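You operate a simulated robot arm through the tools that you are given. There is no shell and no other tool. Be economical: measure what you need, move in short steps, check, and stop when the job is done.

The job below is to be done with a simulated robot arm. You get a single attempt, and the scene is never put back.

JOB
Take the dark red cap marked "26" from the top of the plywood bench and put it on the yellow square on the plywood bench. Open the upper chest drawer, take the yellow can from the top of the plywood bench and put it in the inside of the upper chest drawer, then shut the drawer. Put the 5 teal filter from the top of the plywood bench on the top of the dark chest and the 10 teal filter on the top of the service bench. Fetch the cream filter and stand it on the top of the height gauge sheet. Switch the paint meter switch on. Take the green filter from the top of the wall bench and leave it on the top of the low shelf. Pull the desk drawer open. Do these in any order. Set down upright: yellow can, teal filter, cream filter, green filter.

The check looks at the end state, three seconds after you hand in, the way a careful person would. Anything else that was tipped, shoved, dropped, spilled or broken makes it a failure. Lids that push on must go on centred and level and be pressed home; caps that screw on are set level and turned clockwise until they are tight.

ROBOT AND FRAMES
A 7-joint arm with a vacuum gripper on a trunk, on a base that drives. Base frame: it is fixed to the floor where the robot stands at the start and does not move with it; the origin is under the middle of the robot, x ahead of it, y to its left, z up; the surface under the hand at the start is at about z = 860. Units: mm, degrees, N and s.
With the tool pointing down near the work surface it reaches from about 140 to 820 mm from the robot's upright axis, wherever it stands. Its first joint turns from -166.0 to 166.0 degrees. Places, roughly: cream filter (8x8x12 cm) [-200, -5200, 900]; dark red cap [500, 0, 750]; desk drawer [400, 8500, 700]; green filter [-4250, 9750, 1000]; inside of the upper chest drawer [600, -1400, 600]; paint meter switch [-500, -5400, 800]; teal filter [500, -250, 1000]; top of the dark chest [600, -1400, 900]; top of the height gauge sheet [-500, -6300, 800]; top of the low shelf (111x24 cm) [-3060, 9920, 960]; top of the service bench (58x20 cm) [-1640, 1160, 800]; upper chest drawer [500, -1400, 600]; yellow can [750, 250, 1000]; yellow square on the plywood bench (34x25 cm) [460, -700, 860]. Payload 1.88 kg.
Tool frame: the origin (TCP) lies in the middle of the cups' lips, and z points out of the cups. The gripper has 1 cup of 32 mm across, covering 32 by 32 mm (tool x, y); the bellows give 14 mm. With the vacuum on, a cup seals on a smooth face that it is pressed against (1 to 4 N); it does not hold porous or soft things. The pull reaches 41 N.
Orientation is that of the tool frame in the base frame, as [roll, pitch, yaw] about the fixed x, y, z axes, in that order (R = Rz(yaw) Ry(pitch) Rx(roll)). With the cups facing straight down, the tool's x points along the base's -x, its y along +y and its z along -z.

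CONTROLS
- The arm moves only by the tool jog_arm. Its argument "moves" is text: rows parted by semicolons, each of 7 numbers parted by spaces: the shift along the base's x, y, z in units of 150 mm (1.0 is 150 mm), then the turn, a rotation vector about the base's x, y, z in units of 180 degrees (1.0 is 180 degrees), then the vacuum: 1 switches it on, 0 off. In form: x y z rx ry rz vac; .... A call has 1 to 20 rows; each row is the pose to reach, as a shift and turn from the pose commanded when the call began. A call with a number of a shift or a turn outside -1 to 1 is refused whole. Rows are played at 5 a second. More than 50 mm and 8.6 degrees between two rows, or a gripper value outside its range, and nothing of the call is played. Where a pose cannot be reached the arm comes as near as it can. A force on the tool above 40 N (or 10 N above the force at the start of the call, whichever is more), or a blocked arm, ends the call early, and 0.2 s more pass. The pull builds up within a second once a cup has sealed. Time passes only in rows, and 0.2 s behind the last, so rows that repeat a pose give it time. It gives the time, the measured TCP pose, the force on the tool (base axes) and the pull of the vacuum at its end, in the units of the frame above (readings bear some noise), with the torque about the TCP (base axes, N m) and any sound that the robot's microphone picked up.
- Cameras (640 x 400 px; columns grow to the right, rows downward): "scene" is now at [7.6, 124.6, 1560.4]; the picture's right is [-0.51, -0.86, 0.00], its down [-0.64, 0.38, -0.66] and it looks along [0.57, -0.34, -0.75] (base axes); focal length 264 px, centre (320, 200). "wrist" rides on the gripper at [82, 14, -216] in the tool frame; the picture's right is [-0.17, 0.99, 0.00], its down [-0.91, -0.15, -0.37] and it looks along [-0.37, -0.06, 0.93] (tool axes); focal length 243 px, centre (320, 200). There is no depth. A picture from a camera that has moved, and an enlarged one, comes with that camera's place and axes in the base frame and with its lens.
- grab_frame(camera): a new picture of that camera. It takes no simulated time.
- slide_trunk(by): slides the trunk up (or, below 0, down) by that many mm; the arm and the scene camera ride with it, the base frame stays. It gives what a move gives, with no picture.
- steer(legs): drives the robot by 1 to 6 legs, each [ahead, left, turn to the left] in mm, mm and degrees, along the robot's own axes; the way and the turn of a leg run together, so that a leg with both is an arc; at most 1500 mm and 180 degrees a leg. The arm and the cameras ride along, it lands a little off, and it stops where it bumps. It gives what a move gives.
- head_to(pan, tilt): turns the head with the scene camera to pan (to the left, within 155 degrees either way) and tilt (down, from -29 to 69), counted from straight ahead of the robot. It gives what a move gives.
- zoom(camera, box): a new picture of the part [left, top, right, bottom] of that camera's present view, enlarged. It takes no simulated time.
- hand_in(): hands the job in; it is judged then, once.

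Work in short steps. Places have to be worked out from the pictures, the camera data and where the tool is seen: move nearer, look again, correct. Check each grasp and each placing, and mend what went wrong. You have 483 turns and 220 pictures in all, those below and enlarged ones among them. Switch the vacuum off and draw the arm clear of the work before you hand the job in, unless the task says otherwise; then end with one line.

The tools are called after "Emit:" as name(argument=value, ...) on one line, values as JSON. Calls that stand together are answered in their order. jog_arm: Moves the arm, as the interface text tells. Its arguments: {"type":"object","properties":{"moves":{"type":"string"}},"required":["moves"]} The other tools are called the same way: slide_trunk (by) slides the trunk up or down; steer (legs) drives the base; head_to (pan, tilt) turns the head that bears the scene camera; grab_frame (camera) takes a picture; zoom (camera, box) takes an enlarged picture of a part of a camera's view; hand_in () hands the job in.

At the start:

```text
clock: 0.0
tcp_pos: [518.0, -118.9, 1175.4]
orientation: [-180.0, -0.1, 180.0]
wrist_force: [-0.6, -1.1, 0.0]
wrist_torque: [0.03, 0.03, -0.01]
pull: 0.2
trunk travel left (down, up): [-525.0, 65.0]
robot x, y, heading: [0.9, 2.5, -0.1]
head pan, tilt: [-30.5, 48.4]
```

scene: 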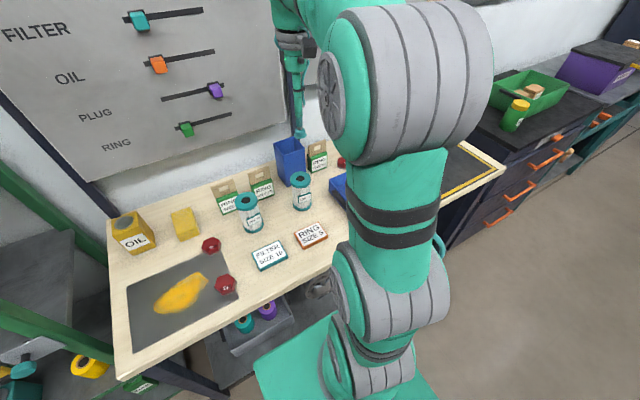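
wrist: 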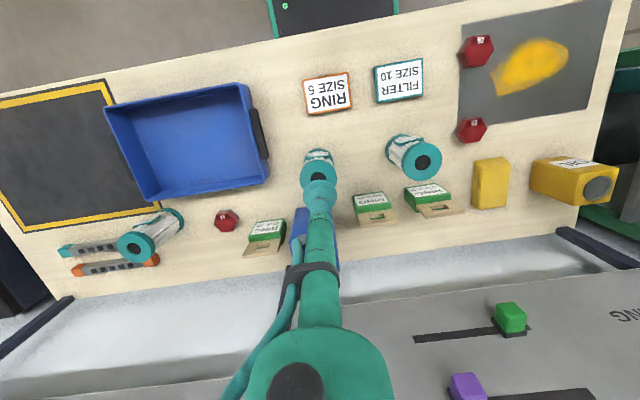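

I see several red caps and teal filters on the bench. I zoom in to read the markings.

Emit:
zoom(camera="wrist", box=[360, 0, 640, 220])

Emit:
zoom(camera="wrist", box=[40, 130, 320, 290])

Emit:
zoom(camera="wrist", box=[240, 60, 480, 240])

```text
1.82 times, centred on (500, 110) of wrist
camera zoom: at [436.4, -105.4, 1389.5], right [0.17, 0.99, 0.0], down [0.91, -0.15, 0.37], along [0.37, -0.06, -0.93], focal length 441 px, centre (-7, 364)
```

zoom: 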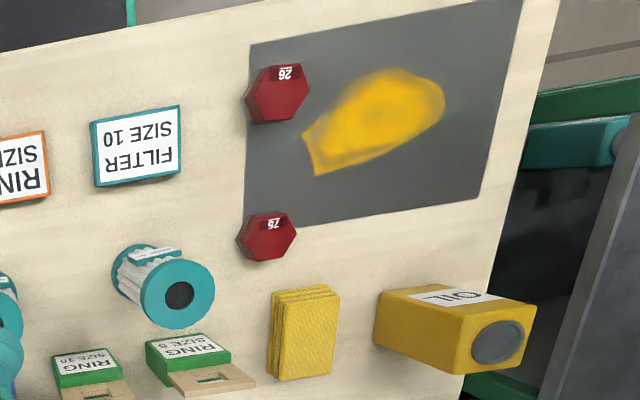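

```text
2.29 times, centred on (180, 210) of wrist
camera zoom: at [436.4, -105.4, 1389.5], right [0.17, 0.99, 0.0], down [0.91, -0.15, 0.37], along [0.37, -0.06, -0.93], focal length 555 px, centre (640, 177)
```

zoom: 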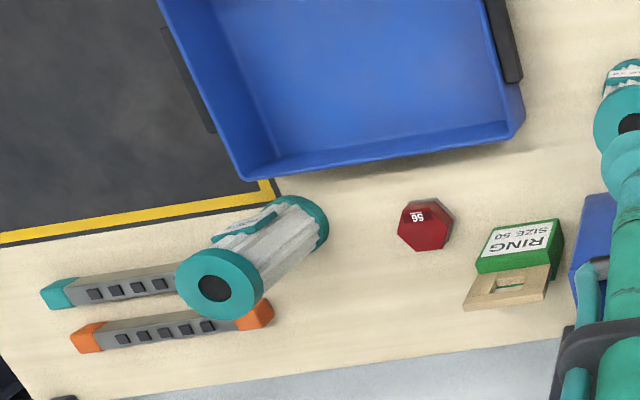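

```text
2.22 times, centred on (360, 150) of wrist
camera zoom: at [436.4, -105.4, 1389.5], right [0.17, 0.99, 0.0], down [0.91, -0.15, 0.37], along [0.37, -0.06, -0.93], focal length 539 px, centre (231, 311)
```

zoom: 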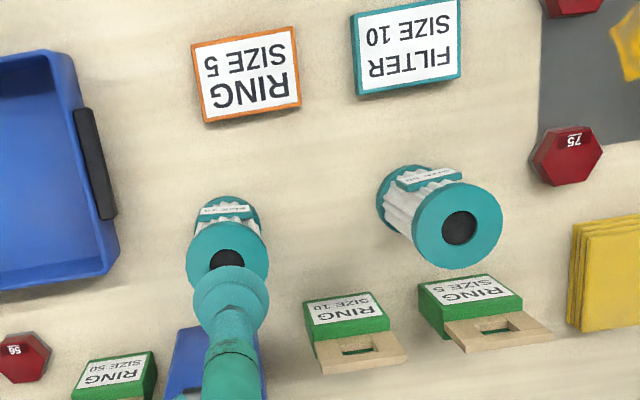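

Emit:
zoom(camera="scene", box=[200, 140, 340, 240])

Emit:
zoom(camera="scene", box=[100, 190, 260, 310])

```text
4.00 times, centred on (270, 190) of scene
camera zoom: at [7.6, 124.6, 1560.4], right [-0.51, -0.86, 0.0], down [-0.64, 0.38, -0.66], along [0.57, -0.34, -0.75], focal length 1056 px, centre (520, 240)
```

zoom: 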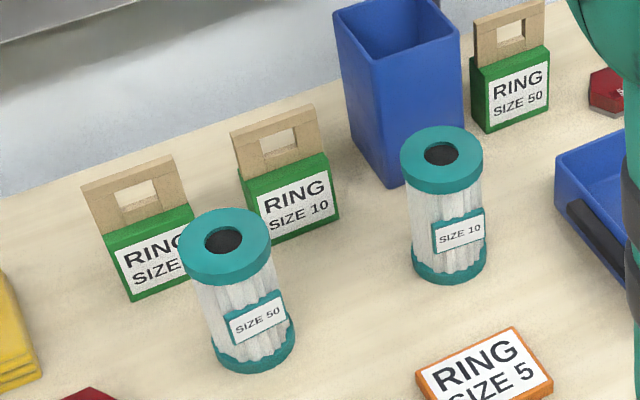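

```text
3.33 times, centred on (180, 250) of scene
camera zoom: at [7.6, 124.6, 1560.4], right [-0.51, -0.86, 0.0], down [-0.64, 0.38, -0.66], along [0.57, -0.34, -0.75], focal length 880 px, centre (787, 33)
```

zoom: 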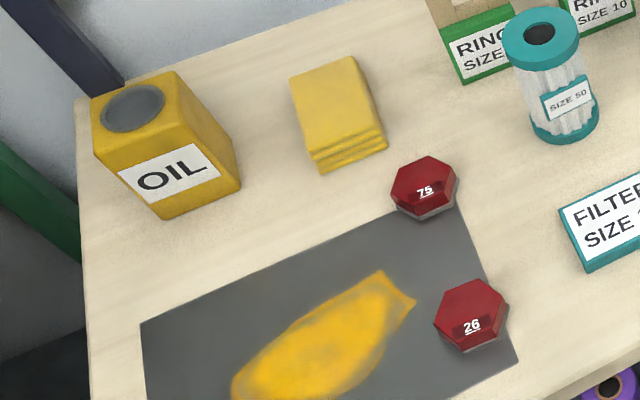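

Sizes are clear: the left teal filter is 50, the middle one 10, and the third is presumably 5. Cap 26 is at about (402, 187, 885), so I move above it.

Emit:
jog_arm(moves="-0.15 0.25 0 0 0 0 0; -0.3 0.5 0 0 0 0 0; -0.45 0.75 0 0 0 0 0; -0.6 1 0 0 0 0 0; -0.6 1 0 0 0 0 0")

Emit:
jog_arm(moves="-0.05 0.25 -0.1 0 0 0 0; -0.1 0.5 -0.3 0 0 0 0; -0.15 0.75 -0.5 0 0 0 0; -0.17 1 -0.7 0 0 0 0; -0.17 1.0 -0.8 0 0 0 0; -0.17 1.0 -0.8 0 0 0 0")

Emit:
grab_frame(camera="wrist")

Emit:
grab_frame(camera="scene")

```text
clock: 1.2
tcp_pos: [426.8, 31.8, 1176.0]
orientation: [180.0, -0.1, -179.9]
wrist_force: [-0.8, -0.7, -0.8]
wrist_torque: [-0.01, 0.02, 0.0]
pull: 0.0
trunk travel left (down, up): [-525.0, 65.0]
robot x, y, heading: [-1.4, 0.0, -0.1]
head pan, tilt: [-30.5, 48.4]
```

```text
clock: 2.6
tcp_pos: [403.8, 181.4, 1055.0]
orientation: [180.0, 0.0, -179.9]
wrist_force: [0.0, 0.1, 0.6]
wrist_torque: [0.01, 0.03, -0.01]
pull: 0.1
trunk travel left (down, up): [-525.0, 65.0]
robot x, y, heading: [-2.2, 1.8, 0.1]
head pan, tilt: [-30.5, 48.4]
```

```text
212 pictures are left
camera wrist: at [321.3, 195.6, 1270.8], right [0.17, 0.99, 0.0], down [0.91, -0.15, 0.38], along [0.37, -0.06, -0.93], focal length 243 px, centre (320, 200)
```

wrist: 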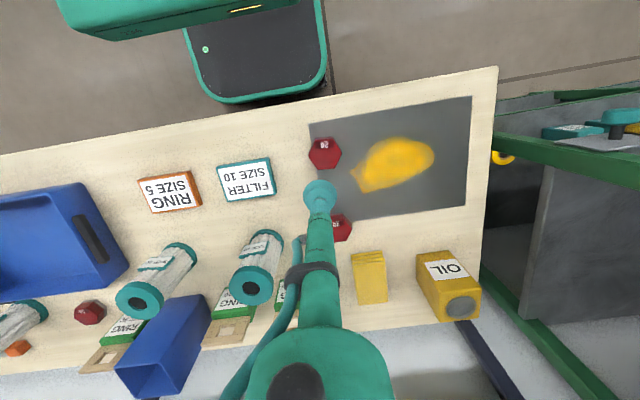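

```text
211 pictures are left
camera scene: at [7.6, 124.5, 1560.4], right [-0.51, -0.86, 0.0], down [-0.64, 0.38, -0.66], along [0.57, -0.34, -0.75], focal length 264 px, centre (320, 200)
```

scene: 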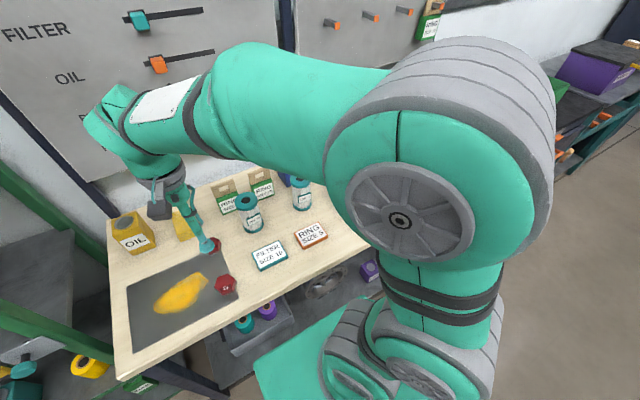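

The cap top triangulates to about (399, 190, 879). I descend over it.

Emit:
jog_arm(moves="-0.03 0.055 -0.3 0 0 0 0; -0.03 0.055 -0.6 0 0 0 0; -0.03 0.055 -0.85 0 0 0 0; -0.03 0.055 -1.0 0 0 0 1; -0.03 0.055 -1.0 0 0 0 1")

Emit:
grab_frame(camera="wrist")

```text
clock: 3.8
tcp_pos: [399.5, 188.9, 904.3]
orientation: [180.0, 0.0, -180.0]
wrist_force: [0.5, -1.3, 0.2]
wrist_torque: [-0.02, -0.02, 0.01]
pull: 0.1
trunk travel left (down, up): [-525.0, 65.0]
robot x, y, heading: [-0.3, 3.6, -0.0]
head pan, tilt: [-30.5, 48.4]
```

```text
210 pictures are left
camera wrist: at [317.4, 203.3, 1119.7], right [0.17, 0.99, 0.0], down [0.91, -0.15, 0.37], along [0.37, -0.06, -0.93], focal length 243 px, centre (320, 200)
```

wrist: 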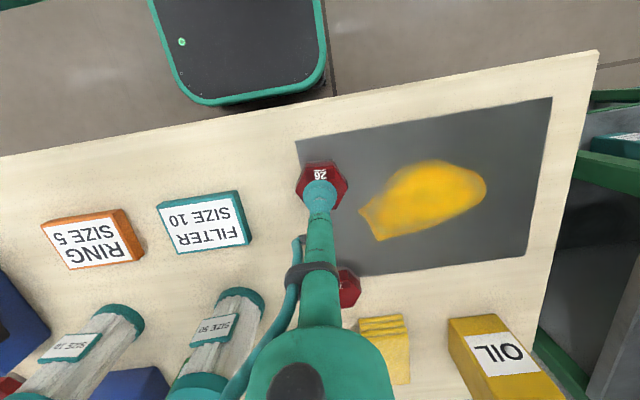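

The cup is centred over the cap, so I press down gently with the vacuum on.

Emit:
jog_arm(moves="0 0 -0.1 0 0 0 1; 0 0 -0.15 0 0 0 1; 0 0 -0.18 0 0 0 1; 0 0 -0.2 0 0 0 1; 0 0 -0.2 0 0 0 1; 0 0 -0.2 0 0 0 1")

```text
clock: 5.2
tcp_pos: [400.2, 189.7, 875.4]
orientation: [180.0, 0.2, -180.0]
wrist_force: [4.0, 1.1, 24.6]
wrist_torque: [-0.04, 0.03, -0.04]
pull: 40.5
trunk travel left (down, up): [-525.0, 65.0]
robot x, y, heading: [3.3, 2.2, -0.0]
head pan, tilt: [-30.5, 48.4]
```

Sealed with a full pull of 40.5. I lift and tuck the arm before driving.

Emit:
jog_arm(moves="0 0 0.2 0 0 0 1; 0 0 0.5 0 0 0 1; 0 0 0.8 0 0 0 1; 0 0 1 0 0 0 1; 0 0 1 0 0 0 1")

Emit:
jog_arm(moves="0 -0.1 0.3 0 0 0 1; 0 -0.4 0.4 0 0 0 1; 0 -0.7 0.4 0 0 0 1; 0 -1 0.4 0 0 0 1; 0 -1 0.4 0 0 0 1")

Emit:
jog_arm(moves="0 -0.3 0 0 0 0 1; 0 -0.6 0 0 0 0 1; 0 -0.8 0 0 0 0 1; 0 -1 0 0 0 0 1; 0 -1 0 0 0 0 1")

Emit:
grab_frame(camera="wrist")

Emit:
head_to(pan=-60, tilt=45)

Emit:
grab_frame(camera="scene")

```text
clock: 6.4
tcp_pos: [398.3, 188.2, 1024.6]
orientation: [179.9, 0.0, -180.0]
wrist_force: [-0.5, -0.9, -3.0]
wrist_torque: [0.01, 0.02, -0.01]
pull: 40.9
trunk travel left (down, up): [-525.0, 65.0]
robot x, y, heading: [0.2, -0.1, -0.2]
head pan, tilt: [-30.5, 48.4]
```

```text
clock: 7.6
tcp_pos: [399.1, 37.8, 1082.5]
orientation: [180.0, 0.1, 179.9]
wrist_force: [-0.5, 0.1, -2.5]
wrist_torque: [0.02, 0.03, -0.02]
pull: 40.8
trunk travel left (down, up): [-525.0, 65.0]
robot x, y, heading: [-1.9, 3.4, 0.0]
head pan, tilt: [-30.5, 48.4]
```

```text
clock: 8.8
tcp_pos: [398.1, -111.0, 1083.2]
orientation: [-179.9, 0.0, -180.0]
wrist_force: [-0.2, -0.3, -3.5]
wrist_torque: [0.0, -0.03, 0.05]
pull: 40.9
trunk travel left (down, up): [-525.0, 65.0]
robot x, y, heading: [-2.4, 0.7, 0.0]
head pan, tilt: [-30.5, 48.4]
```

```text
209 pictures are left
camera wrist: at [316.2, -98.1, 1298.6], right [0.17, 0.99, 0.0], down [0.91, -0.15, 0.37], along [0.37, -0.06, -0.93], focal length 243 px, centre (320, 200)
```

wrist: 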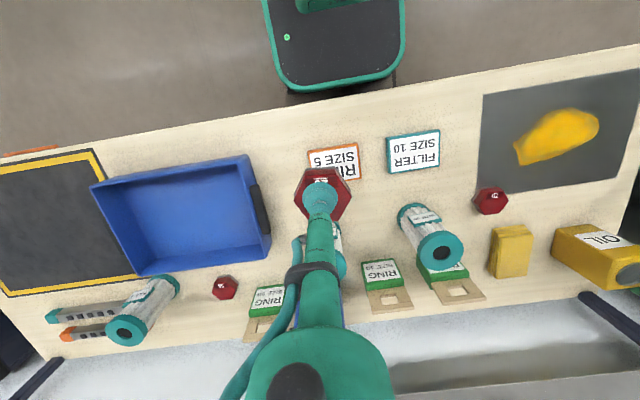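

```text
clock: 9.7
tcp_pos: [399.2, -111.7, 1083.4]
orientation: [179.9, 0.0, -180.0]
wrist_force: [0.8, -0.4, -2.5]
wrist_torque: [0.04, -0.02, 0.0]
pull: 40.7
trunk travel left (down, up): [-525.0, 65.0]
robot x, y, heading: [3.0, 2.4, 0.0]
head pan, tilt: [-60.0, 45.0]
```

```text
208 pictures are left
camera scene: at [-19.3, 94.0, 1565.2], right [-0.87, -0.5, 0.0], down [-0.35, 0.61, -0.71], along [0.35, -0.61, -0.71], focal length 264 px, centre (320, 200)
```

scene: 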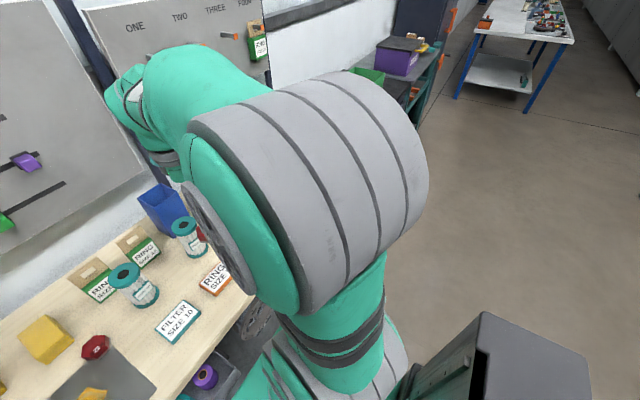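

The floor to the right is clear, so I strafe 450 mm right to bring the square within reach.

Emit:
steer(legs=[[0, -450, 0]])

Emit:
grab_frame(camera="wrist")

Emit:
grab_frame(camera="scene")

```text
clock: 12.5
tcp_pos: [400.9, -569.7, 1082.3]
orientation: [179.9, -0.1, -179.5]
wrist_force: [0.2, 0.8, -2.7]
wrist_torque: [-0.02, 0.02, 0.01]
pull: 40.9
trunk travel left (down, up): [-525.0, 65.0]
robot x, y, heading: [3.9, -463.4, 0.7]
head pan, tilt: [-60.0, 45.0]
```

```text
207 pictures are left
camera wrist: at [319.0, -556.4, 1298.5], right [0.16, 0.99, 0.0], down [0.92, -0.15, 0.37], along [0.37, -0.06, -0.93], focal length 243 px, centre (320, 200)
```

wrist: 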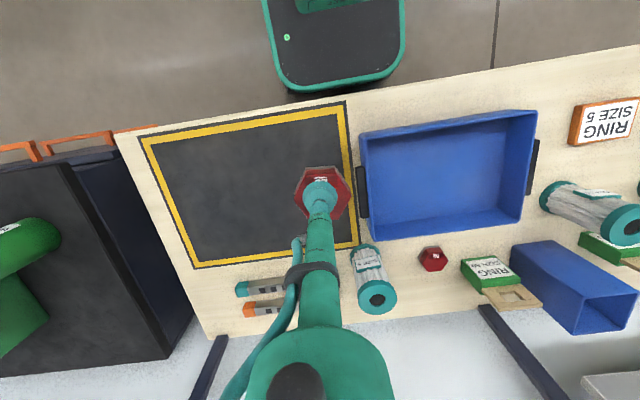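

```text
206 pictures are left
camera scene: at [-18.1, -367.6, 1565.2], right [-0.86, -0.51, 0.0], down [-0.36, 0.61, -0.71], along [0.36, -0.61, -0.71], focal length 264 px, centre (320, 200)
```

scene: 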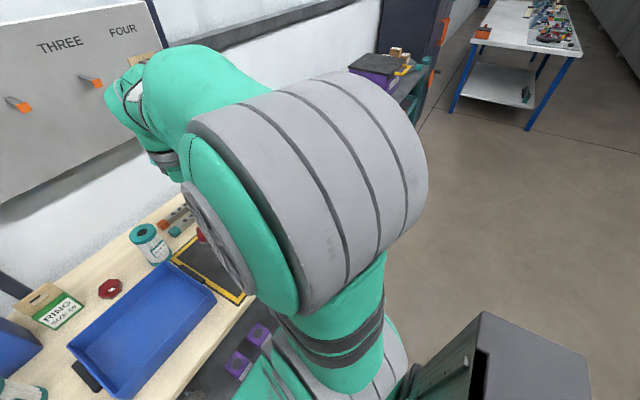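

The square's centre is near (445, -701). I move over it, then lower.

Emit:
jog_arm(moves="0.08 -0.25 0 0 0 0 1; 0.16 -0.5 0 0 0 0 1; 0.24 -0.75 -0.1 0 0 0 1; 0.3 -0.87 -0.3 0 0 0 1; 0.3 -0.87 -0.6 0 0 0 1; 0.3 -0.87 -0.85 0 0 0 1; 0.3 -0.87 -1 0 0 0 1; 0.3 -0.87 -1 0 0 0 1")

Emit:
jog_arm(moves="0 0 -0.15 0 0 0 1; 0 0 -0.25 0 0 0 1; 0 0 -0.3 0 0 0 1; 0 0 -0.33 0 0 0 1; 0 0 -0.33 0 0 0 1")

```text
clock: 14.3
tcp_pos: [446.0, -699.2, 934.2]
orientation: [180.0, 0.0, -179.5]
wrist_force: [0.0, -0.6, -3.0]
wrist_torque: [0.0, -0.01, -0.02]
pull: 40.4
trunk travel left (down, up): [-525.0, 65.0]
robot x, y, heading: [1.0, -463.6, 0.4]
head pan, tilt: [-60.0, 45.0]
```

```text
clock: 15.5
tcp_pos: [447.6, -699.4, 883.7]
orientation: [180.0, 0.0, -179.4]
wrist_force: [-0.7, 1.4, -2.2]
wrist_torque: [0.01, 0.0, 0.01]
pull: 40.4
trunk travel left (down, up): [-525.0, 65.0]
robot x, y, heading: [2.8, -463.7, 0.3]
head pan, tilt: [-60.0, 45.0]
```

Not in contact yet. I lower in small steps.

Emit:
jog_arm(moves="0 0 -0.02 0 0 0 1; 0 0 -0.035 0 0 0 1; 0 0 -0.045 0 0 0 1; 0 0 -0.045 0 0 0 1")

```text
clock: 16.5
tcp_pos: [446.3, -700.9, 878.7]
orientation: [-179.8, 0.3, -179.5]
wrist_force: [-1.5, 4.9, 29.1]
wrist_torque: [0.14, 0.09, -0.16]
pull: 40.4
trunk travel left (down, up): [-525.0, 65.0]
robot x, y, heading: [5.7, -461.7, 0.5]
head pan, tilt: [-60.0, 45.0]
```

Contact is made, so I release and lift away.

Emit:
jog_arm(moves="0 0 0.01 0 0 0 0; 0 0 0.01 0 0 0 0; 0 0 0.01 0 0 0 0; 0 0 0.01 0 0 0 0; 0 0 0.05 0 0 0 0; 0 0 0.3 0 0 0 0; 0 0 0.6 0 0 0 0; 0 0 0.9 0 0 0 0; 0 0 1 0 0 0 0; 0 0 1 0 0 0 0")

Emit:
grab_frame(camera="wrist")

```text
clock: 18.7
tcp_pos: [446.2, -699.1, 1026.6]
orientation: [180.0, 0.0, -179.5]
wrist_force: [-0.2, -0.6, 0.1]
wrist_torque: [-0.01, 0.02, -0.01]
pull: 0.1
trunk travel left (down, up): [-525.0, 65.0]
robot x, y, heading: [2.1, -459.8, 0.4]
head pan, tilt: [-60.0, 45.0]
```

```text
205 pictures are left
camera wrist: at [364.0, -686.0, 1242.1], right [0.16, 0.99, 0.0], down [0.92, -0.15, 0.37], along [0.37, -0.06, -0.93], focal length 243 px, centre (320, 200)
```

wrist: 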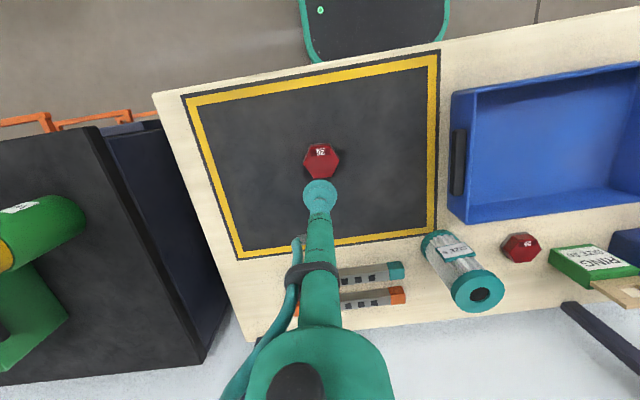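

The cap is on the square. Now I look closely at the third teal filter.

Emit:
zoom(camera="wrist", box=[400, 210, 540, 320])

Emit:
zoom(camera="scene", box=[110, 190, 210, 270])

```text
3.64 times, centred on (470, 265) of wrist
camera zoom: at [364.0, -686.0, 1242.1], right [0.16, 0.99, 0.0], down [0.92, -0.15, 0.37], along [0.37, -0.06, -0.93], focal length 882 px, centre (-226, -36)
```

zoom: 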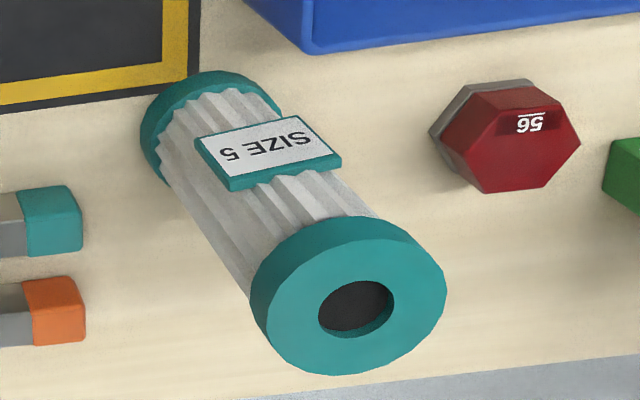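

```text
5.00 times, centred on (160, 230) of scene
camera zoom: at [-18.1, -367.6, 1565.2], right [-0.86, -0.51, 0.0], down [-0.36, 0.61, -0.71], along [0.36, -0.61, -0.71], focal length 1320 px, centre (1120, 50)
```

zoom: 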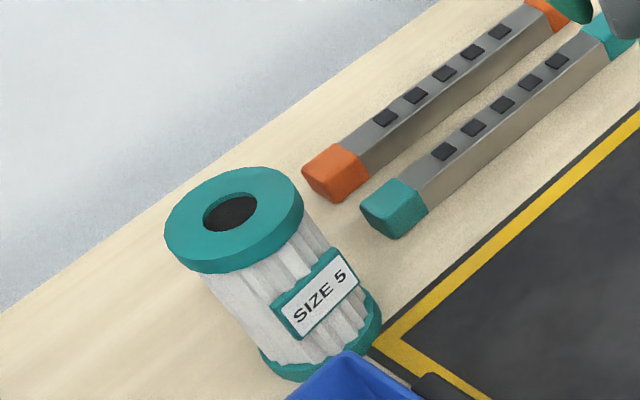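

The 5 filter's top centre is near (632, -508, 981), with a blind-looking hole about 28–30 mm across in the middle. I move above it for a closer look.

Emit:
jog_arm(moves="0.2 0.2 0.2 0 0 0 0; 0.4 0.4 0.3 0 0 0 0; 0.6 0.6 0.3 0 0 0 0; 0.8 0.8 0.3 0 0 0 0; 1 1 0.3 0 0 0 0; 1 1 0.3 0 0 0 0")

Emit:
jog_arm(moves="0.2 0.2 0 0 0 0 0; 0.24 0.27 0 0 0 0 0; 0.24 0.27 0 0 0 0 0")

Emit:
grab_frame(camera="wrist")

Emit:
grab_frame(camera="scene")

```text
refused: row 1 steps farther than a row can; nothing moved
```

```text
clock: 19.5
tcp_pos: [482.9, -660.7, 1026.3]
orientation: [-179.9, -0.1, -179.5]
wrist_force: [-0.1, -0.1, 0.2]
wrist_torque: [0.0, 0.03, 0.02]
pull: 0.0
trunk travel left (down, up): [-525.0, 65.0]
robot x, y, heading: [0.1, -459.4, 0.5]
head pan, tilt: [-60.0, 45.0]
```

```text
202 pictures are left
camera wrist: at [399.9, -647.6, 1241.6], right [0.16, 0.99, 0.0], down [0.92, -0.15, 0.37], along [0.37, -0.06, -0.93], focal length 243 px, centre (320, 200)
```

wrist: 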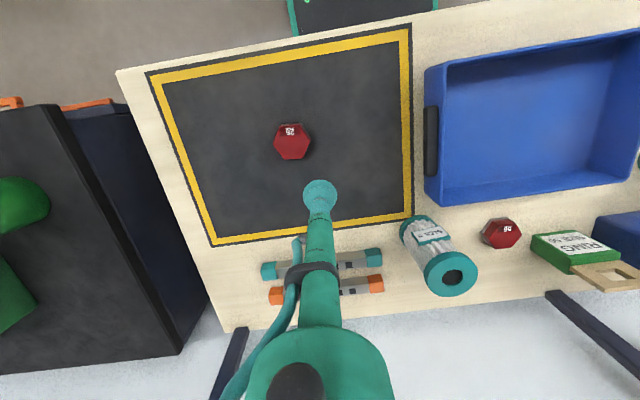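

```text
201 pictures are left
camera scene: at [-18.2, -367.5, 1565.2], right [-0.86, -0.51, 0.0], down [-0.36, 0.61, -0.71], along [0.36, -0.61, -0.71], focal length 264 px, centre (320, 200)
```

scene: 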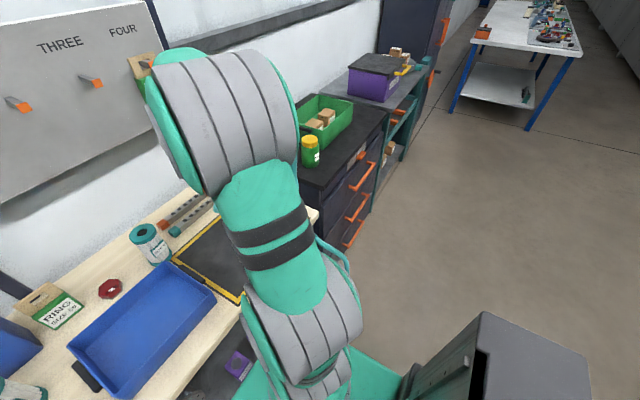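

I keep the steps smaller and move over the filter.

Emit:
jog_arm(moves="0.17 0.17 0.1 0 0 0 0; 0.34 0.34 0.2 0 0 0 0; 0.51 0.51 0.25 0 0 0 0; 0.68 0.68 0.25 0 0 0 0; 0.85 0.85 0.25 0 0 0 0; 1 1 0.25 0 0 0 0; 1 1 0.25 0 0 0 0")

Emit:
grab_frame(camera="wrist")

```text
clock: 21.1
tcp_pos: [633.4, -509.2, 1062.6]
orientation: [-180.0, -0.1, -179.5]
wrist_force: [-0.1, 0.4, 1.1]
wrist_torque: [-0.03, 0.01, -0.02]
pull: 0.0
trunk travel left (down, up): [-525.0, 65.0]
robot x, y, heading: [1.3, -462.2, 0.6]
head pan, tilt: [-60.0, 45.0]
```

```text
200 pictures are left
camera wrist: at [551.2, -495.9, 1278.0], right [0.16, 0.99, 0.0], down [0.92, -0.15, 0.37], along [0.37, -0.06, -0.93], focal length 243 px, centre (320, 200)
```

wrist: 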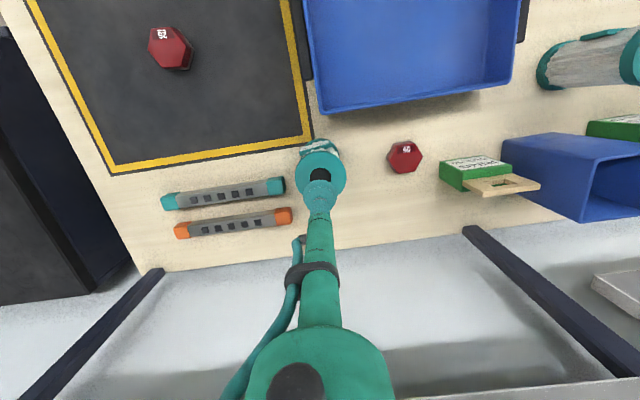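

Emit:
zoom(camera="wrist", box=[280, 130, 360, 210])

Emit:
zoom(camera="scene", box=[110, 190, 210, 270])

```text
5.00 times, centred on (320, 170) of wrist
camera zoom: at [551.2, -495.9, 1278.0], right [0.16, 0.99, 0.0], down [0.92, -0.15, 0.37], along [0.37, -0.06, -0.93], focal length 1213 px, centre (320, 350)
```

zoom: 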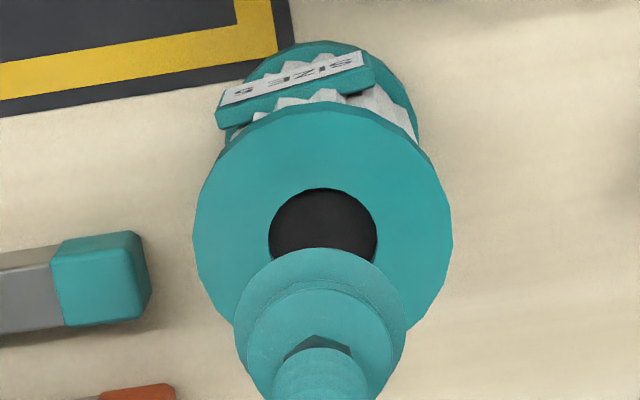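

```text
5.00 times, centred on (160, 230) of scene
camera zoom: at [-17.9, -367.4, 1565.2], right [-0.86, -0.51, 0.0], down [-0.36, 0.61, -0.71], along [0.36, -0.61, -0.71], focal length 1320 px, centre (1120, 50)
```

zoom: 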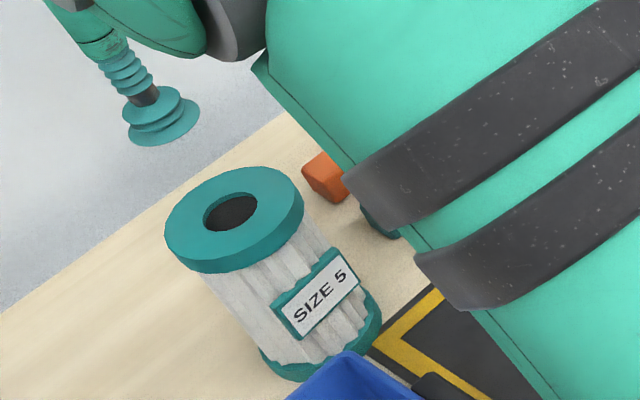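

The disc is about 68 mm across and the hole about 29 mm, so a 32 mm cup centred over it may just seal. I nudge to (641, -509), lower to z 1000 and check the alignment.

Emit:
jog_arm(moves="0.05 0 -0.2 0 0 0 0; 0.05 0 -0.4 0 0 0 0; 0.05 0 -0.42 0 0 0 0; 0.05 0 -0.42 0 0 0 0")

Emit:
zoom(camera="wrist", box=[280, 140, 360, 220])

Emit:
zoom(camera="scene", box=[110, 190, 210, 270])

```text
clock: 22.1
tcp_pos: [639.6, -508.5, 1000.5]
orientation: [-180.0, -0.1, -179.6]
wrist_force: [-0.2, -0.1, 0.5]
wrist_torque: [-0.01, 0.02, 0.0]
pull: 0.1
trunk travel left (down, up): [-525.0, 65.0]
robot x, y, heading: [3.4, -459.1, 0.7]
head pan, tilt: [-60.0, 45.0]
```

```text
5.00 times, centred on (320, 180) of wrist
camera zoom: at [557.7, -495.6, 1216.8], right [0.16, 0.99, 0.0], down [0.92, -0.15, 0.37], along [0.37, -0.06, -0.93], focal length 1213 px, centre (320, 300)
```

zoom: 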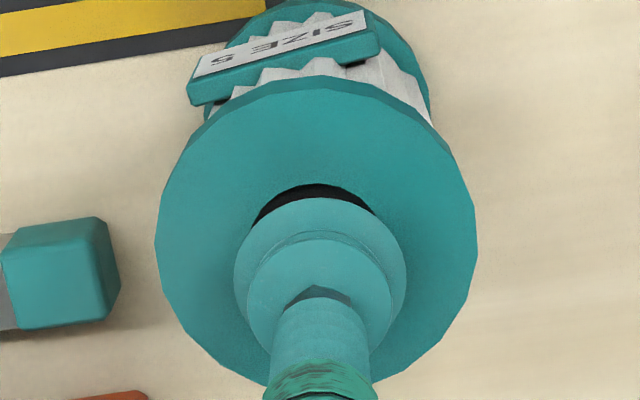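

```text
5.00 times, centred on (160, 230) of scene
camera zoom: at [-18.1, -367.6, 1565.2], right [-0.86, -0.51, 0.0], down [-0.36, 0.61, -0.71], along [0.36, -0.61, -0.71], focal length 1320 px, centre (1120, 50)
```

zoom: 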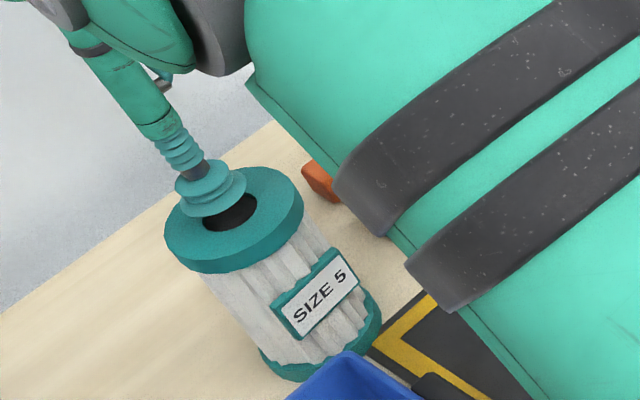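

Alignment looks within about 1 mm. I descend with the vacuum on.

Emit:
jog_arm(moves="0 -0.006 -0.12 0 0 0 1; 0 -0.006 -0.16 0 0 0 1; 0 -0.006 -0.18 0 0 0 1; 0 -0.006 -0.195 0 0 0 1; 0 -0.006 -0.195 0 0 0 1; 0 -0.006 -0.195 0 0 0 1")

```text
clock: 23.5
tcp_pos: [639.5, -508.8, 974.7]
orientation: [-180.0, 0.4, -179.5]
wrist_force: [4.8, 3.1, 30.3]
wrist_torque: [0.03, -0.1, -0.02]
pull: 40.6
trunk travel left (down, up): [-525.0, 65.0]
robot x, y, heading: [1.4, -463.2, 0.5]
head pan, tilt: [-60.0, 45.0]
```

Sealed at a pull of 40.6. I lift the filter and retract it for driving.

Emit:
jog_arm(moves="0 0 0.05 0 0 0 1; 0 0 0.3 0 0 0 1; 0 0 0.6 0 0 0 1; 0 0 0.9 0 0 0 1; 0 0 1 0 0 0 1; 0 0 1 0 0 0 1")

Emit:
jog_arm(moves="-0.25 0 0.1 0 0 0 1; -0.5 0 0.25 0 0 0 1; -0.75 0 0.4 0 0 0 1; -1 0 0.5 0 0 0 1; -1 0 0.5 0 0 0 1")

Emit:
grab_frame(camera="wrist")

Emit:
grab_frame(camera="scene")

```text
clock: 24.9
tcp_pos: [638.1, -511.1, 1121.0]
orientation: [-180.0, 0.0, -179.5]
wrist_force: [0.3, 0.3, -2.8]
wrist_torque: [0.01, -0.01, 0.01]
pull: 40.9
trunk travel left (down, up): [-525.0, 65.0]
robot x, y, heading: [0.7, -460.6, 0.3]
head pan, tilt: [-60.0, 45.0]
```

```text
clock: 26.1
tcp_pos: [490.5, -512.1, 1196.5]
orientation: [179.9, 0.0, -179.4]
wrist_force: [-0.2, 0.2, -2.4]
wrist_torque: [0.04, -0.05, 0.0]
pull: 40.7
trunk travel left (down, up): [-525.0, 65.0]
robot x, y, heading: [0.8, -460.3, 0.5]
head pan, tilt: [-60.0, 45.0]
```

```text
195 pictures are left
camera wrist: at [407.8, -497.9, 1412.4], right [0.16, 0.99, 0.0], down [0.92, -0.15, 0.37], along [0.37, -0.06, -0.93], focal length 243 px, centre (320, 200)
```

wrist: 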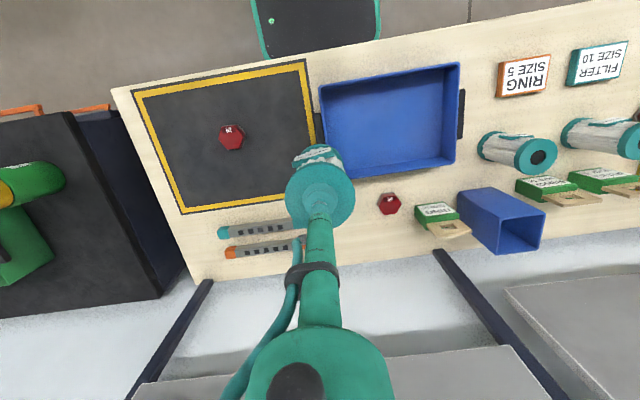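

```text
194 pictures are left
camera scene: at [-18.4, -367.6, 1565.1], right [-0.86, -0.51, 0.0], down [-0.36, 0.61, -0.71], along [0.36, -0.61, -0.71], focal length 264 px, centre (320, 200)
```

scene: 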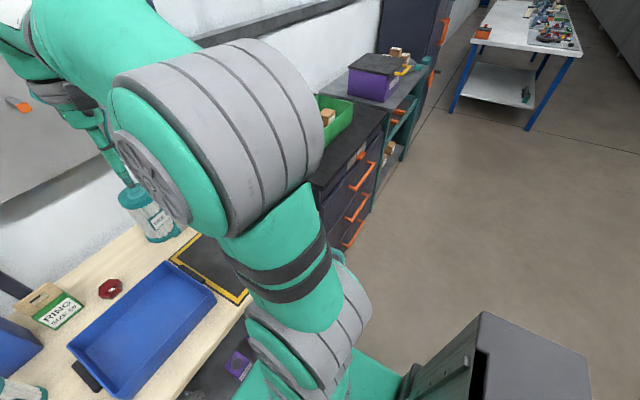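

I drive right 700 mm toward the chest, filter held high.

Emit:
steer(legs=[[0, -700, 0]])

Emit:
grab_frame(camera="wrist")

Emit:
head_to(pan=-30, tilt=45)

Emit:
grab_frame(camera="scene")

```text
clock: 30.0
tcp_pos: [499.8, -1209.7, 1196.9]
orientation: [-180.0, 0.0, -179.1]
wrist_force: [-1.1, 0.2, -2.6]
wrist_torque: [-0.02, 0.02, 0.02]
pull: 40.5
trunk travel left (down, up): [-525.0, 65.0]
robot x, y, heading: [11.0, -1165.4, 0.7]
head pan, tilt: [-60.0, 45.0]
```

```text
193 pictures are left
camera wrist: at [417.0, -1197.7, 1412.3], right [0.15, 0.99, 0.0], down [0.92, -0.14, 0.37], along [0.37, -0.06, -0.93], focal length 243 px, centre (320, 200)
```

wrist: 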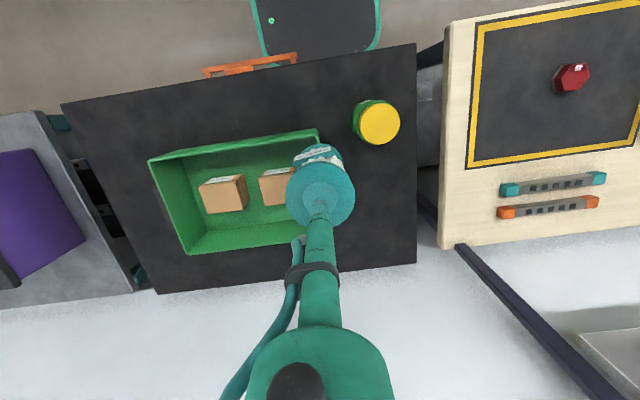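

```text
clock: 30.9
tcp_pos: [499.8, -1209.6, 1196.9]
orientation: [-180.0, 0.0, -179.0]
wrist_force: [0.5, -0.4, -2.5]
wrist_torque: [0.02, -0.01, -0.01]
pull: 41.2
trunk travel left (down, up): [-525.0, 65.0]
robot x, y, heading: [14.1, -1161.5, 0.8]
head pan, tilt: [-30.0, 45.0]
```

```text
192 pictures are left
camera scene: at [18.9, -1040.3, 1565.2], right [-0.49, -0.87, 0.0], down [-0.62, 0.34, -0.71], along [0.62, -0.34, -0.71], focal length 264 px, centre (320, 200)
```

scene: 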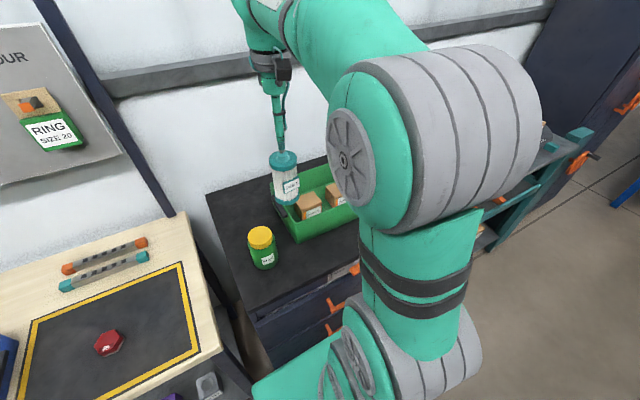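

The chest top is at z≈900, and the rear-right area around (678, -1112) is free, with the bottle at (451, -1089) and the bin further left. I move the filter there.

Emit:
jog_arm(moves="0.2 0.12 0 0 0 0 1; 0.4 0.23 0 0 0 0 1; 0.6 0.35 0 0 0 0 1; 0.8 0.45 0 0 0 0 1; 1 0.55 0 0 0 0 1; 1 0.65 0 0 0 0 1; 1 0.65 -0.3 0 0 0 1; 1 0.65 -0.6 0 0 0 1; 1 0.65 -0.6 0 0 0 1")

Emit:
jog_arm(moves="0.19 0 0 0 0 0 1; 0.19 0 -0.2 0 0 0 1; 0.19 0 -0.4 0 0 0 1; 0.19 0 -0.4 0 0 0 1")

Emit:
grab_frame(camera="wrist")

Emit:
grab_frame(camera="scene")

```text
clock: 32.9
tcp_pos: [649.1, -1112.4, 1107.4]
orientation: [-180.0, 0.0, -179.1]
wrist_force: [0.5, -0.6, -2.5]
wrist_torque: [0.01, 0.03, 0.0]
pull: 40.7
trunk travel left (down, up): [-525.0, 65.0]
robot x, y, heading: [12.0, -1162.8, 1.0]
head pan, tilt: [-30.0, 45.0]
```

```text
clock: 33.9
tcp_pos: [678.2, -1113.2, 1046.6]
orientation: [180.0, 0.0, -179.1]
wrist_force: [0.5, -0.5, -1.2]
wrist_torque: [0.01, 0.0, -0.03]
pull: 40.8
trunk travel left (down, up): [-525.0, 65.0]
robot x, y, heading: [7.9, -1161.6, 0.9]
head pan, tilt: [-30.0, 45.0]
```

```text
191 pictures are left
camera wrist: at [595.3, -1100.4, 1262.9], right [0.15, 0.99, 0.0], down [0.92, -0.14, 0.37], along [0.37, -0.06, -0.93], focal length 243 px, centre (320, 200)
```

wrist: 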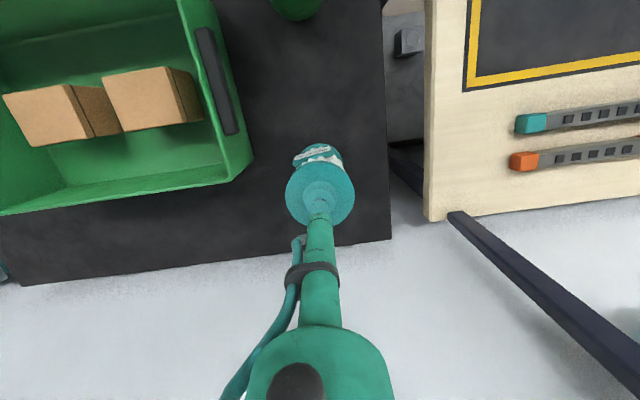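

```text
190 pictures are left
camera scene: at [19.2, -1040.2, 1565.2], right [-0.49, -0.87, 0.0], down [-0.62, 0.34, -0.71], along [0.62, -0.34, -0.71], focal length 264 px, centre (320, 200)
```

scene: 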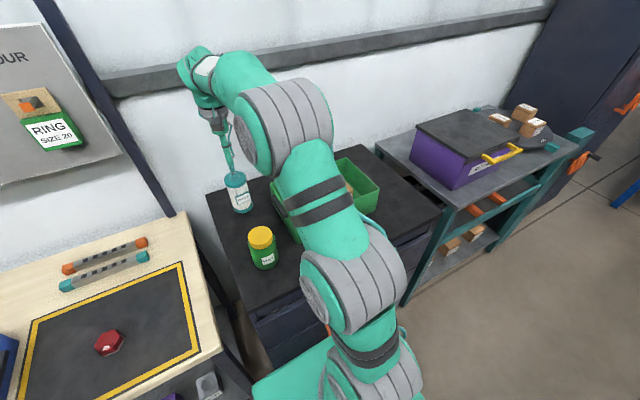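

The spot is clear. I lower in small steps until contact.

Emit:
jog_arm(moves="0 0 -0.1 0 0 0 1; 0 0 -0.16 0 0 0 1; 0 0 -0.18 0 0 0 1; 0 0 -0.19 0 0 0 1; 0 0 -0.19 0 0 0 1")

```text
clock: 35.1
tcp_pos: [679.4, -1112.6, 1020.9]
orientation: [180.0, 0.4, -179.1]
wrist_force: [3.2, 0.1, 19.0]
wrist_torque: [-0.01, 0.2, -0.01]
pull: 40.6
trunk travel left (down, up): [-525.0, 65.0]
robot x, y, heading: [9.8, -1161.6, 0.7]
head pan, tilt: [-30.0, 45.0]
```

Contact is made (19 N), so I release and lift.

Emit:
jog_arm(moves="0 0 0.015 0 0 0 0; 0 0 0.02 0 0 0 0; 0 0 0.02 0 0 0 0; 0 0 0.02 0 0 0 0; 0 0 0.06 0 0 0 0; 0 0 0.3 0 0 0 0; 0 0 0.6 0 0 0 0; 0 0 0.9 0 0 0 0; 0 0 1 0 0 0 0; 0 0 1 0 0 0 0")

Emit:
jog_arm(moves="-0.25 0 0 0 0 0 0; -0.5 0 0 0 0 0 0; -0.75 0 0 0 0 0 0; -1 0 0 0 0 0 0; -1 0 0 0 0 0 0")

Emit:
jog_arm(moves="-0.25 0 0 0 0 0 0; -0.5 0 0 0 0 0 0; -0.75 0 0 0 0 0 0; -1 0 0 0 0 0 0; -1 0 0 0 0 0 0")

Emit:
grab_frame(camera="wrist")

Emit:
head_to(pan=-35, tilt=55)

Emit:
grab_frame(camera="scene")

```text
clock: 37.3
tcp_pos: [678.8, -1112.9, 1168.9]
orientation: [-179.9, 0.0, -179.1]
wrist_force: [-0.3, -0.6, 0.3]
wrist_torque: [0.01, -0.01, 0.02]
pull: 0.0
trunk travel left (down, up): [-525.0, 65.0]
robot x, y, heading: [11.9, -1166.6, 1.0]
head pan, tilt: [-30.0, 45.0]
```

```text
clock: 38.5
tcp_pos: [527.5, -1111.4, 1167.5]
orientation: [179.9, 0.0, -179.1]
wrist_force: [-0.3, 0.0, 0.4]
wrist_torque: [0.02, -0.02, 0.01]
pull: 0.0
trunk travel left (down, up): [-525.0, 65.0]
robot x, y, heading: [10.4, -1163.4, 0.8]
head pan, tilt: [-30.0, 45.0]
```

```text
clock: 39.7
tcp_pos: [376.6, -1112.7, 1166.8]
orientation: [180.0, 0.1, -179.2]
wrist_force: [0.1, 0.1, -0.6]
wrist_torque: [-0.01, -0.04, 0.02]
pull: 0.0
trunk travel left (down, up): [-525.0, 65.0]
robot x, y, heading: [12.9, -1164.0, 0.8]
head pan, tilt: [-30.0, 45.0]
```

```text
189 pictures are left
camera wrist: at [295.1, -1099.7, 1381.9], right [0.15, 0.99, 0.0], down [0.92, -0.14, 0.37], along [0.37, -0.06, -0.93], focal length 243 px, centre (320, 200)
```

wrist: 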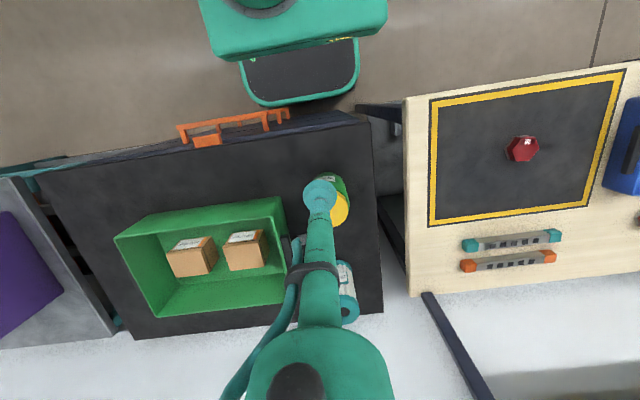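

```text
clock: 40.4
tcp_pos: [377.5, -1111.9, 1167.3]
orientation: [-180.0, 0.0, -179.2]
wrist_force: [-0.6, -0.6, -0.3]
wrist_torque: [0.01, 0.0, -0.02]
pull: 0.1
trunk travel left (down, up): [-525.0, 65.0]
robot x, y, heading: [10.3, -1165.1, 0.7]
head pan, tilt: [-35.0, 55.0]
```

```text
188 pictures are left
camera scene: at [7.5, -1041.1, 1551.8], right [-0.56, -0.83, 0.0], down [-0.68, 0.46, -0.57], along [0.48, -0.32, -0.82], focal length 264 px, centre (320, 200)
```

scene: 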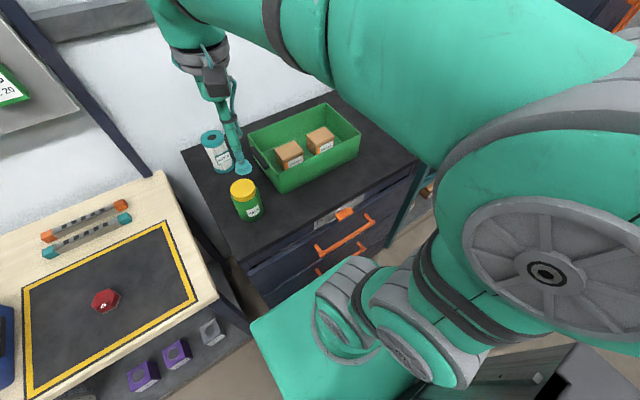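

The 5 filter stands on the chest. Now I inspect the drawer fronts and handles.

Emit:
zoom(camera="scene", box=[240, 160, 440, 300])

Emit:
zoom(camera="wrist", box=[150, 80, 350, 200])

```text
2.86 times, centred on (340, 230) of scene
camera zoom: at [7.5, -1041.1, 1551.8], right [-0.56, -0.83, 0.0], down [-0.68, 0.46, -0.57], along [0.48, -0.32, -0.82], focal length 754 px, centre (263, 114)
```

zoom: 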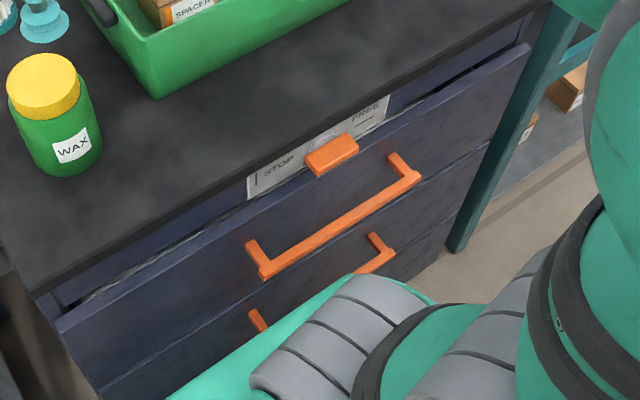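

```text
3.20 times, centred on (250, 140) of wrist
camera zoom: at [295.6, -1099.7, 1382.0], right [0.15, 0.99, 0.0], down [0.92, -0.14, 0.37], along [0.37, -0.06, -0.93], focal length 776 px, centre (544, 392)
```

zoom: 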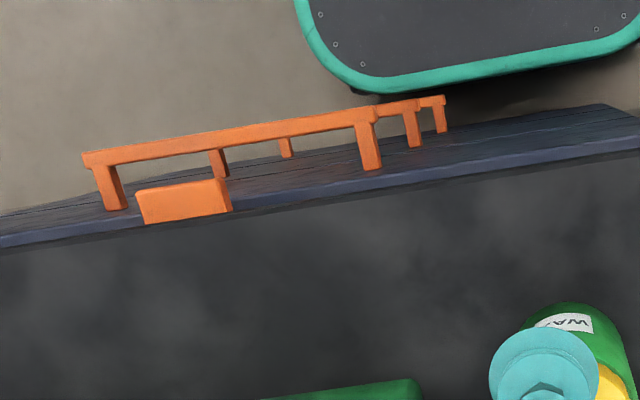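

There's a "STOP | FREE" latch tab above the handle. I back up and lower the trunk to see the front straight on.

Emit:
steer(legs=[[-450, 0, 0]])

Emit:
slide_trunk(by=-350)

Emit:
head_to(pan=-25, tilt=28)

Emit:
grab_frame(camera="scene")

```text
clock: 43.1
tcp_pos: [-69.9, -1120.7, 1165.3]
orientation: [-179.9, 0.0, -179.4]
wrist_force: [-0.2, -0.2, -0.1]
wrist_torque: [0.01, -0.01, -0.02]
pull: 0.0
trunk travel left (down, up): [-525.0, 65.0]
robot x, y, heading: [-438.2, -1167.6, 0.6]
head pan, tilt: [-35.0, 55.0]
```

```text
clock: 46.6
tcp_pos: [-69.1, -1119.8, 816.8]
orientation: [179.9, 0.1, -179.3]
wrist_force: [0.4, -0.6, -0.7]
wrist_torque: [0.02, 0.04, 0.0]
pull: 0.1
trunk travel left (down, up): [-175.0, 415.0]
robot x, y, heading: [-435.2, -1170.0, 0.8]
head pan, tilt: [-35.0, 55.0]
```

```text
clock: 47.5
tcp_pos: [-69.3, -1118.9, 817.3]
orientation: [-180.0, 0.0, -179.3]
wrist_force: [0.3, 0.4, 0.1]
wrist_torque: [0.03, 0.0, 0.0]
pull: 0.0
trunk travel left (down, up): [-175.0, 415.0]
robot x, y, heading: [-441.1, -1171.0, 0.6]
head pan, tilt: [-25.0, 28.0]
```

```text
185 pictures are left
camera scene: at [-415.9, -1044.4, 1240.9], right [-0.41, -0.91, 0.0], down [-0.43, 0.19, -0.88], along [0.8, -0.36, -0.47], focal length 264 px, centre (320, 200)
```

scene: 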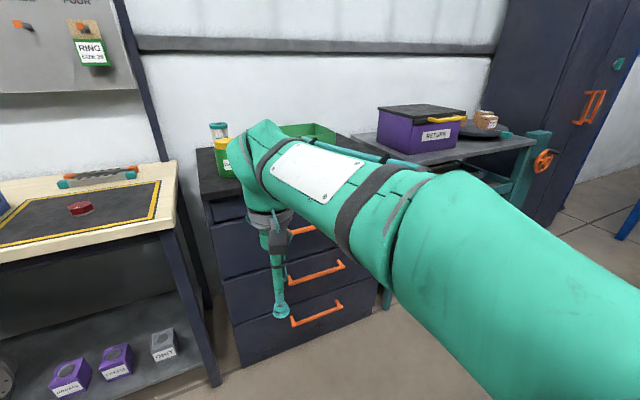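

The arm blocks the view. I'll use the wrist camera with the tool turned to face forward (+x), moving the arm ahead first and strafing right to face the drawer.

Emit:
jog_arm(moves="0.25 0 0 0 0 0 0; 0.5 0 0 0 0 0 0; 0.75 0 0 0 0 0 0; 1 0 0 0 0 0 0; 1 0 0 0 0 0 0")

Emit:
jog_arm(moves="0 0 0 0 -0.045 0 0; 0 0 0 0 -0.09 0 0; 0 0 0 0 -0.135 0 0; 0 0 0 0 -0.18 0 0; 0 0 0 0 -0.225 0 0; 0 0 0 0 -0.27 0 0; 0 0 0 0 -0.315 0 0; 0 0 0 0 -0.36 0 0; 0 0 0 0 -0.405 0 0; 0 0 0 0 -0.45 0 0; 0 0 0 0 -0.495 0 0; 0 0 0 0 -0.5 0 0; 0 0 0 0 -0.5 0 0")

Emit:
steer(legs=[[0, -250, 0]])

Emit:
grab_frame(camera="wrist")

Emit:
grab_frame(camera="scene")

```text
clock: 48.7
tcp_pos: [82.2, -1119.1, 815.6]
orientation: [-179.9, 0.0, -179.3]
wrist_force: [-0.1, 0.0, 0.1]
wrist_torque: [-0.01, 0.01, -0.02]
pull: 0.0
trunk travel left (down, up): [-175.0, 415.0]
robot x, y, heading: [-435.5, -1169.1, 0.7]
head pan, tilt: [-25.0, 28.0]
```

```text
clock: 50.3
tcp_pos: [98.8, -1138.9, 708.7]
orientation: [-175.0, 43.3, -178.4]
wrist_force: [-0.4, 0.7, -0.5]
wrist_torque: [0.05, -0.01, 0.01]
pull: 0.1
trunk travel left (down, up): [-175.0, 415.0]
robot x, y, heading: [-438.1, -1171.1, 1.0]
head pan, tilt: [-25.0, 28.0]
stopped in row 8: the arm was blocked; the commanded pose is now the measured one
```

```text
clock: 52.1
tcp_pos: [100.4, -1390.8, 710.6]
orientation: [-174.9, 42.9, -178.2]
wrist_force: [0.6, 0.2, -0.2]
wrist_torque: [-0.01, 0.0, 0.0]
pull: 0.1
trunk travel left (down, up): [-175.0, 415.0]
robot x, y, heading: [-434.1, -1422.9, 1.0]
head pan, tilt: [-25.0, 28.0]
```

```text
184 pictures are left
camera wrist: at [-106.1, -1363.9, 810.3], right [0.15, 0.99, 0.05], down [0.41, -0.11, 0.91], along [0.9, -0.12, -0.42], focal length 243 px, centre (320, 200)
```

wrist: 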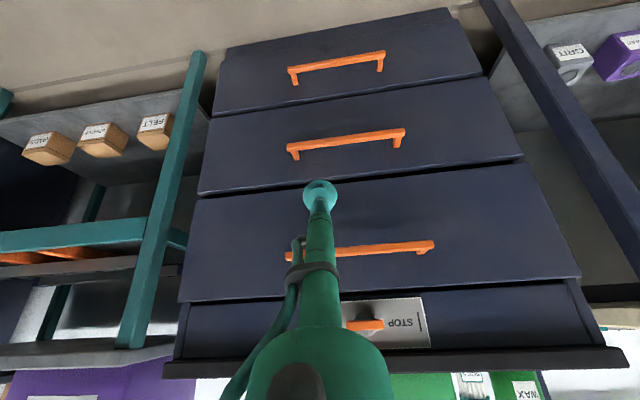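

```text
183 pictures are left
camera scene: at [-402.3, -1295.1, 1240.7], right [-0.41, -0.91, 0.0], down [-0.44, 0.19, -0.88], along [0.8, -0.36, -0.48], focal length 264 px, centre (320, 200)
```

scene: 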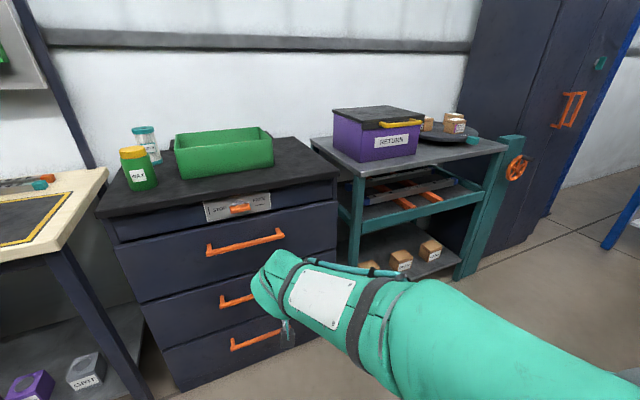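

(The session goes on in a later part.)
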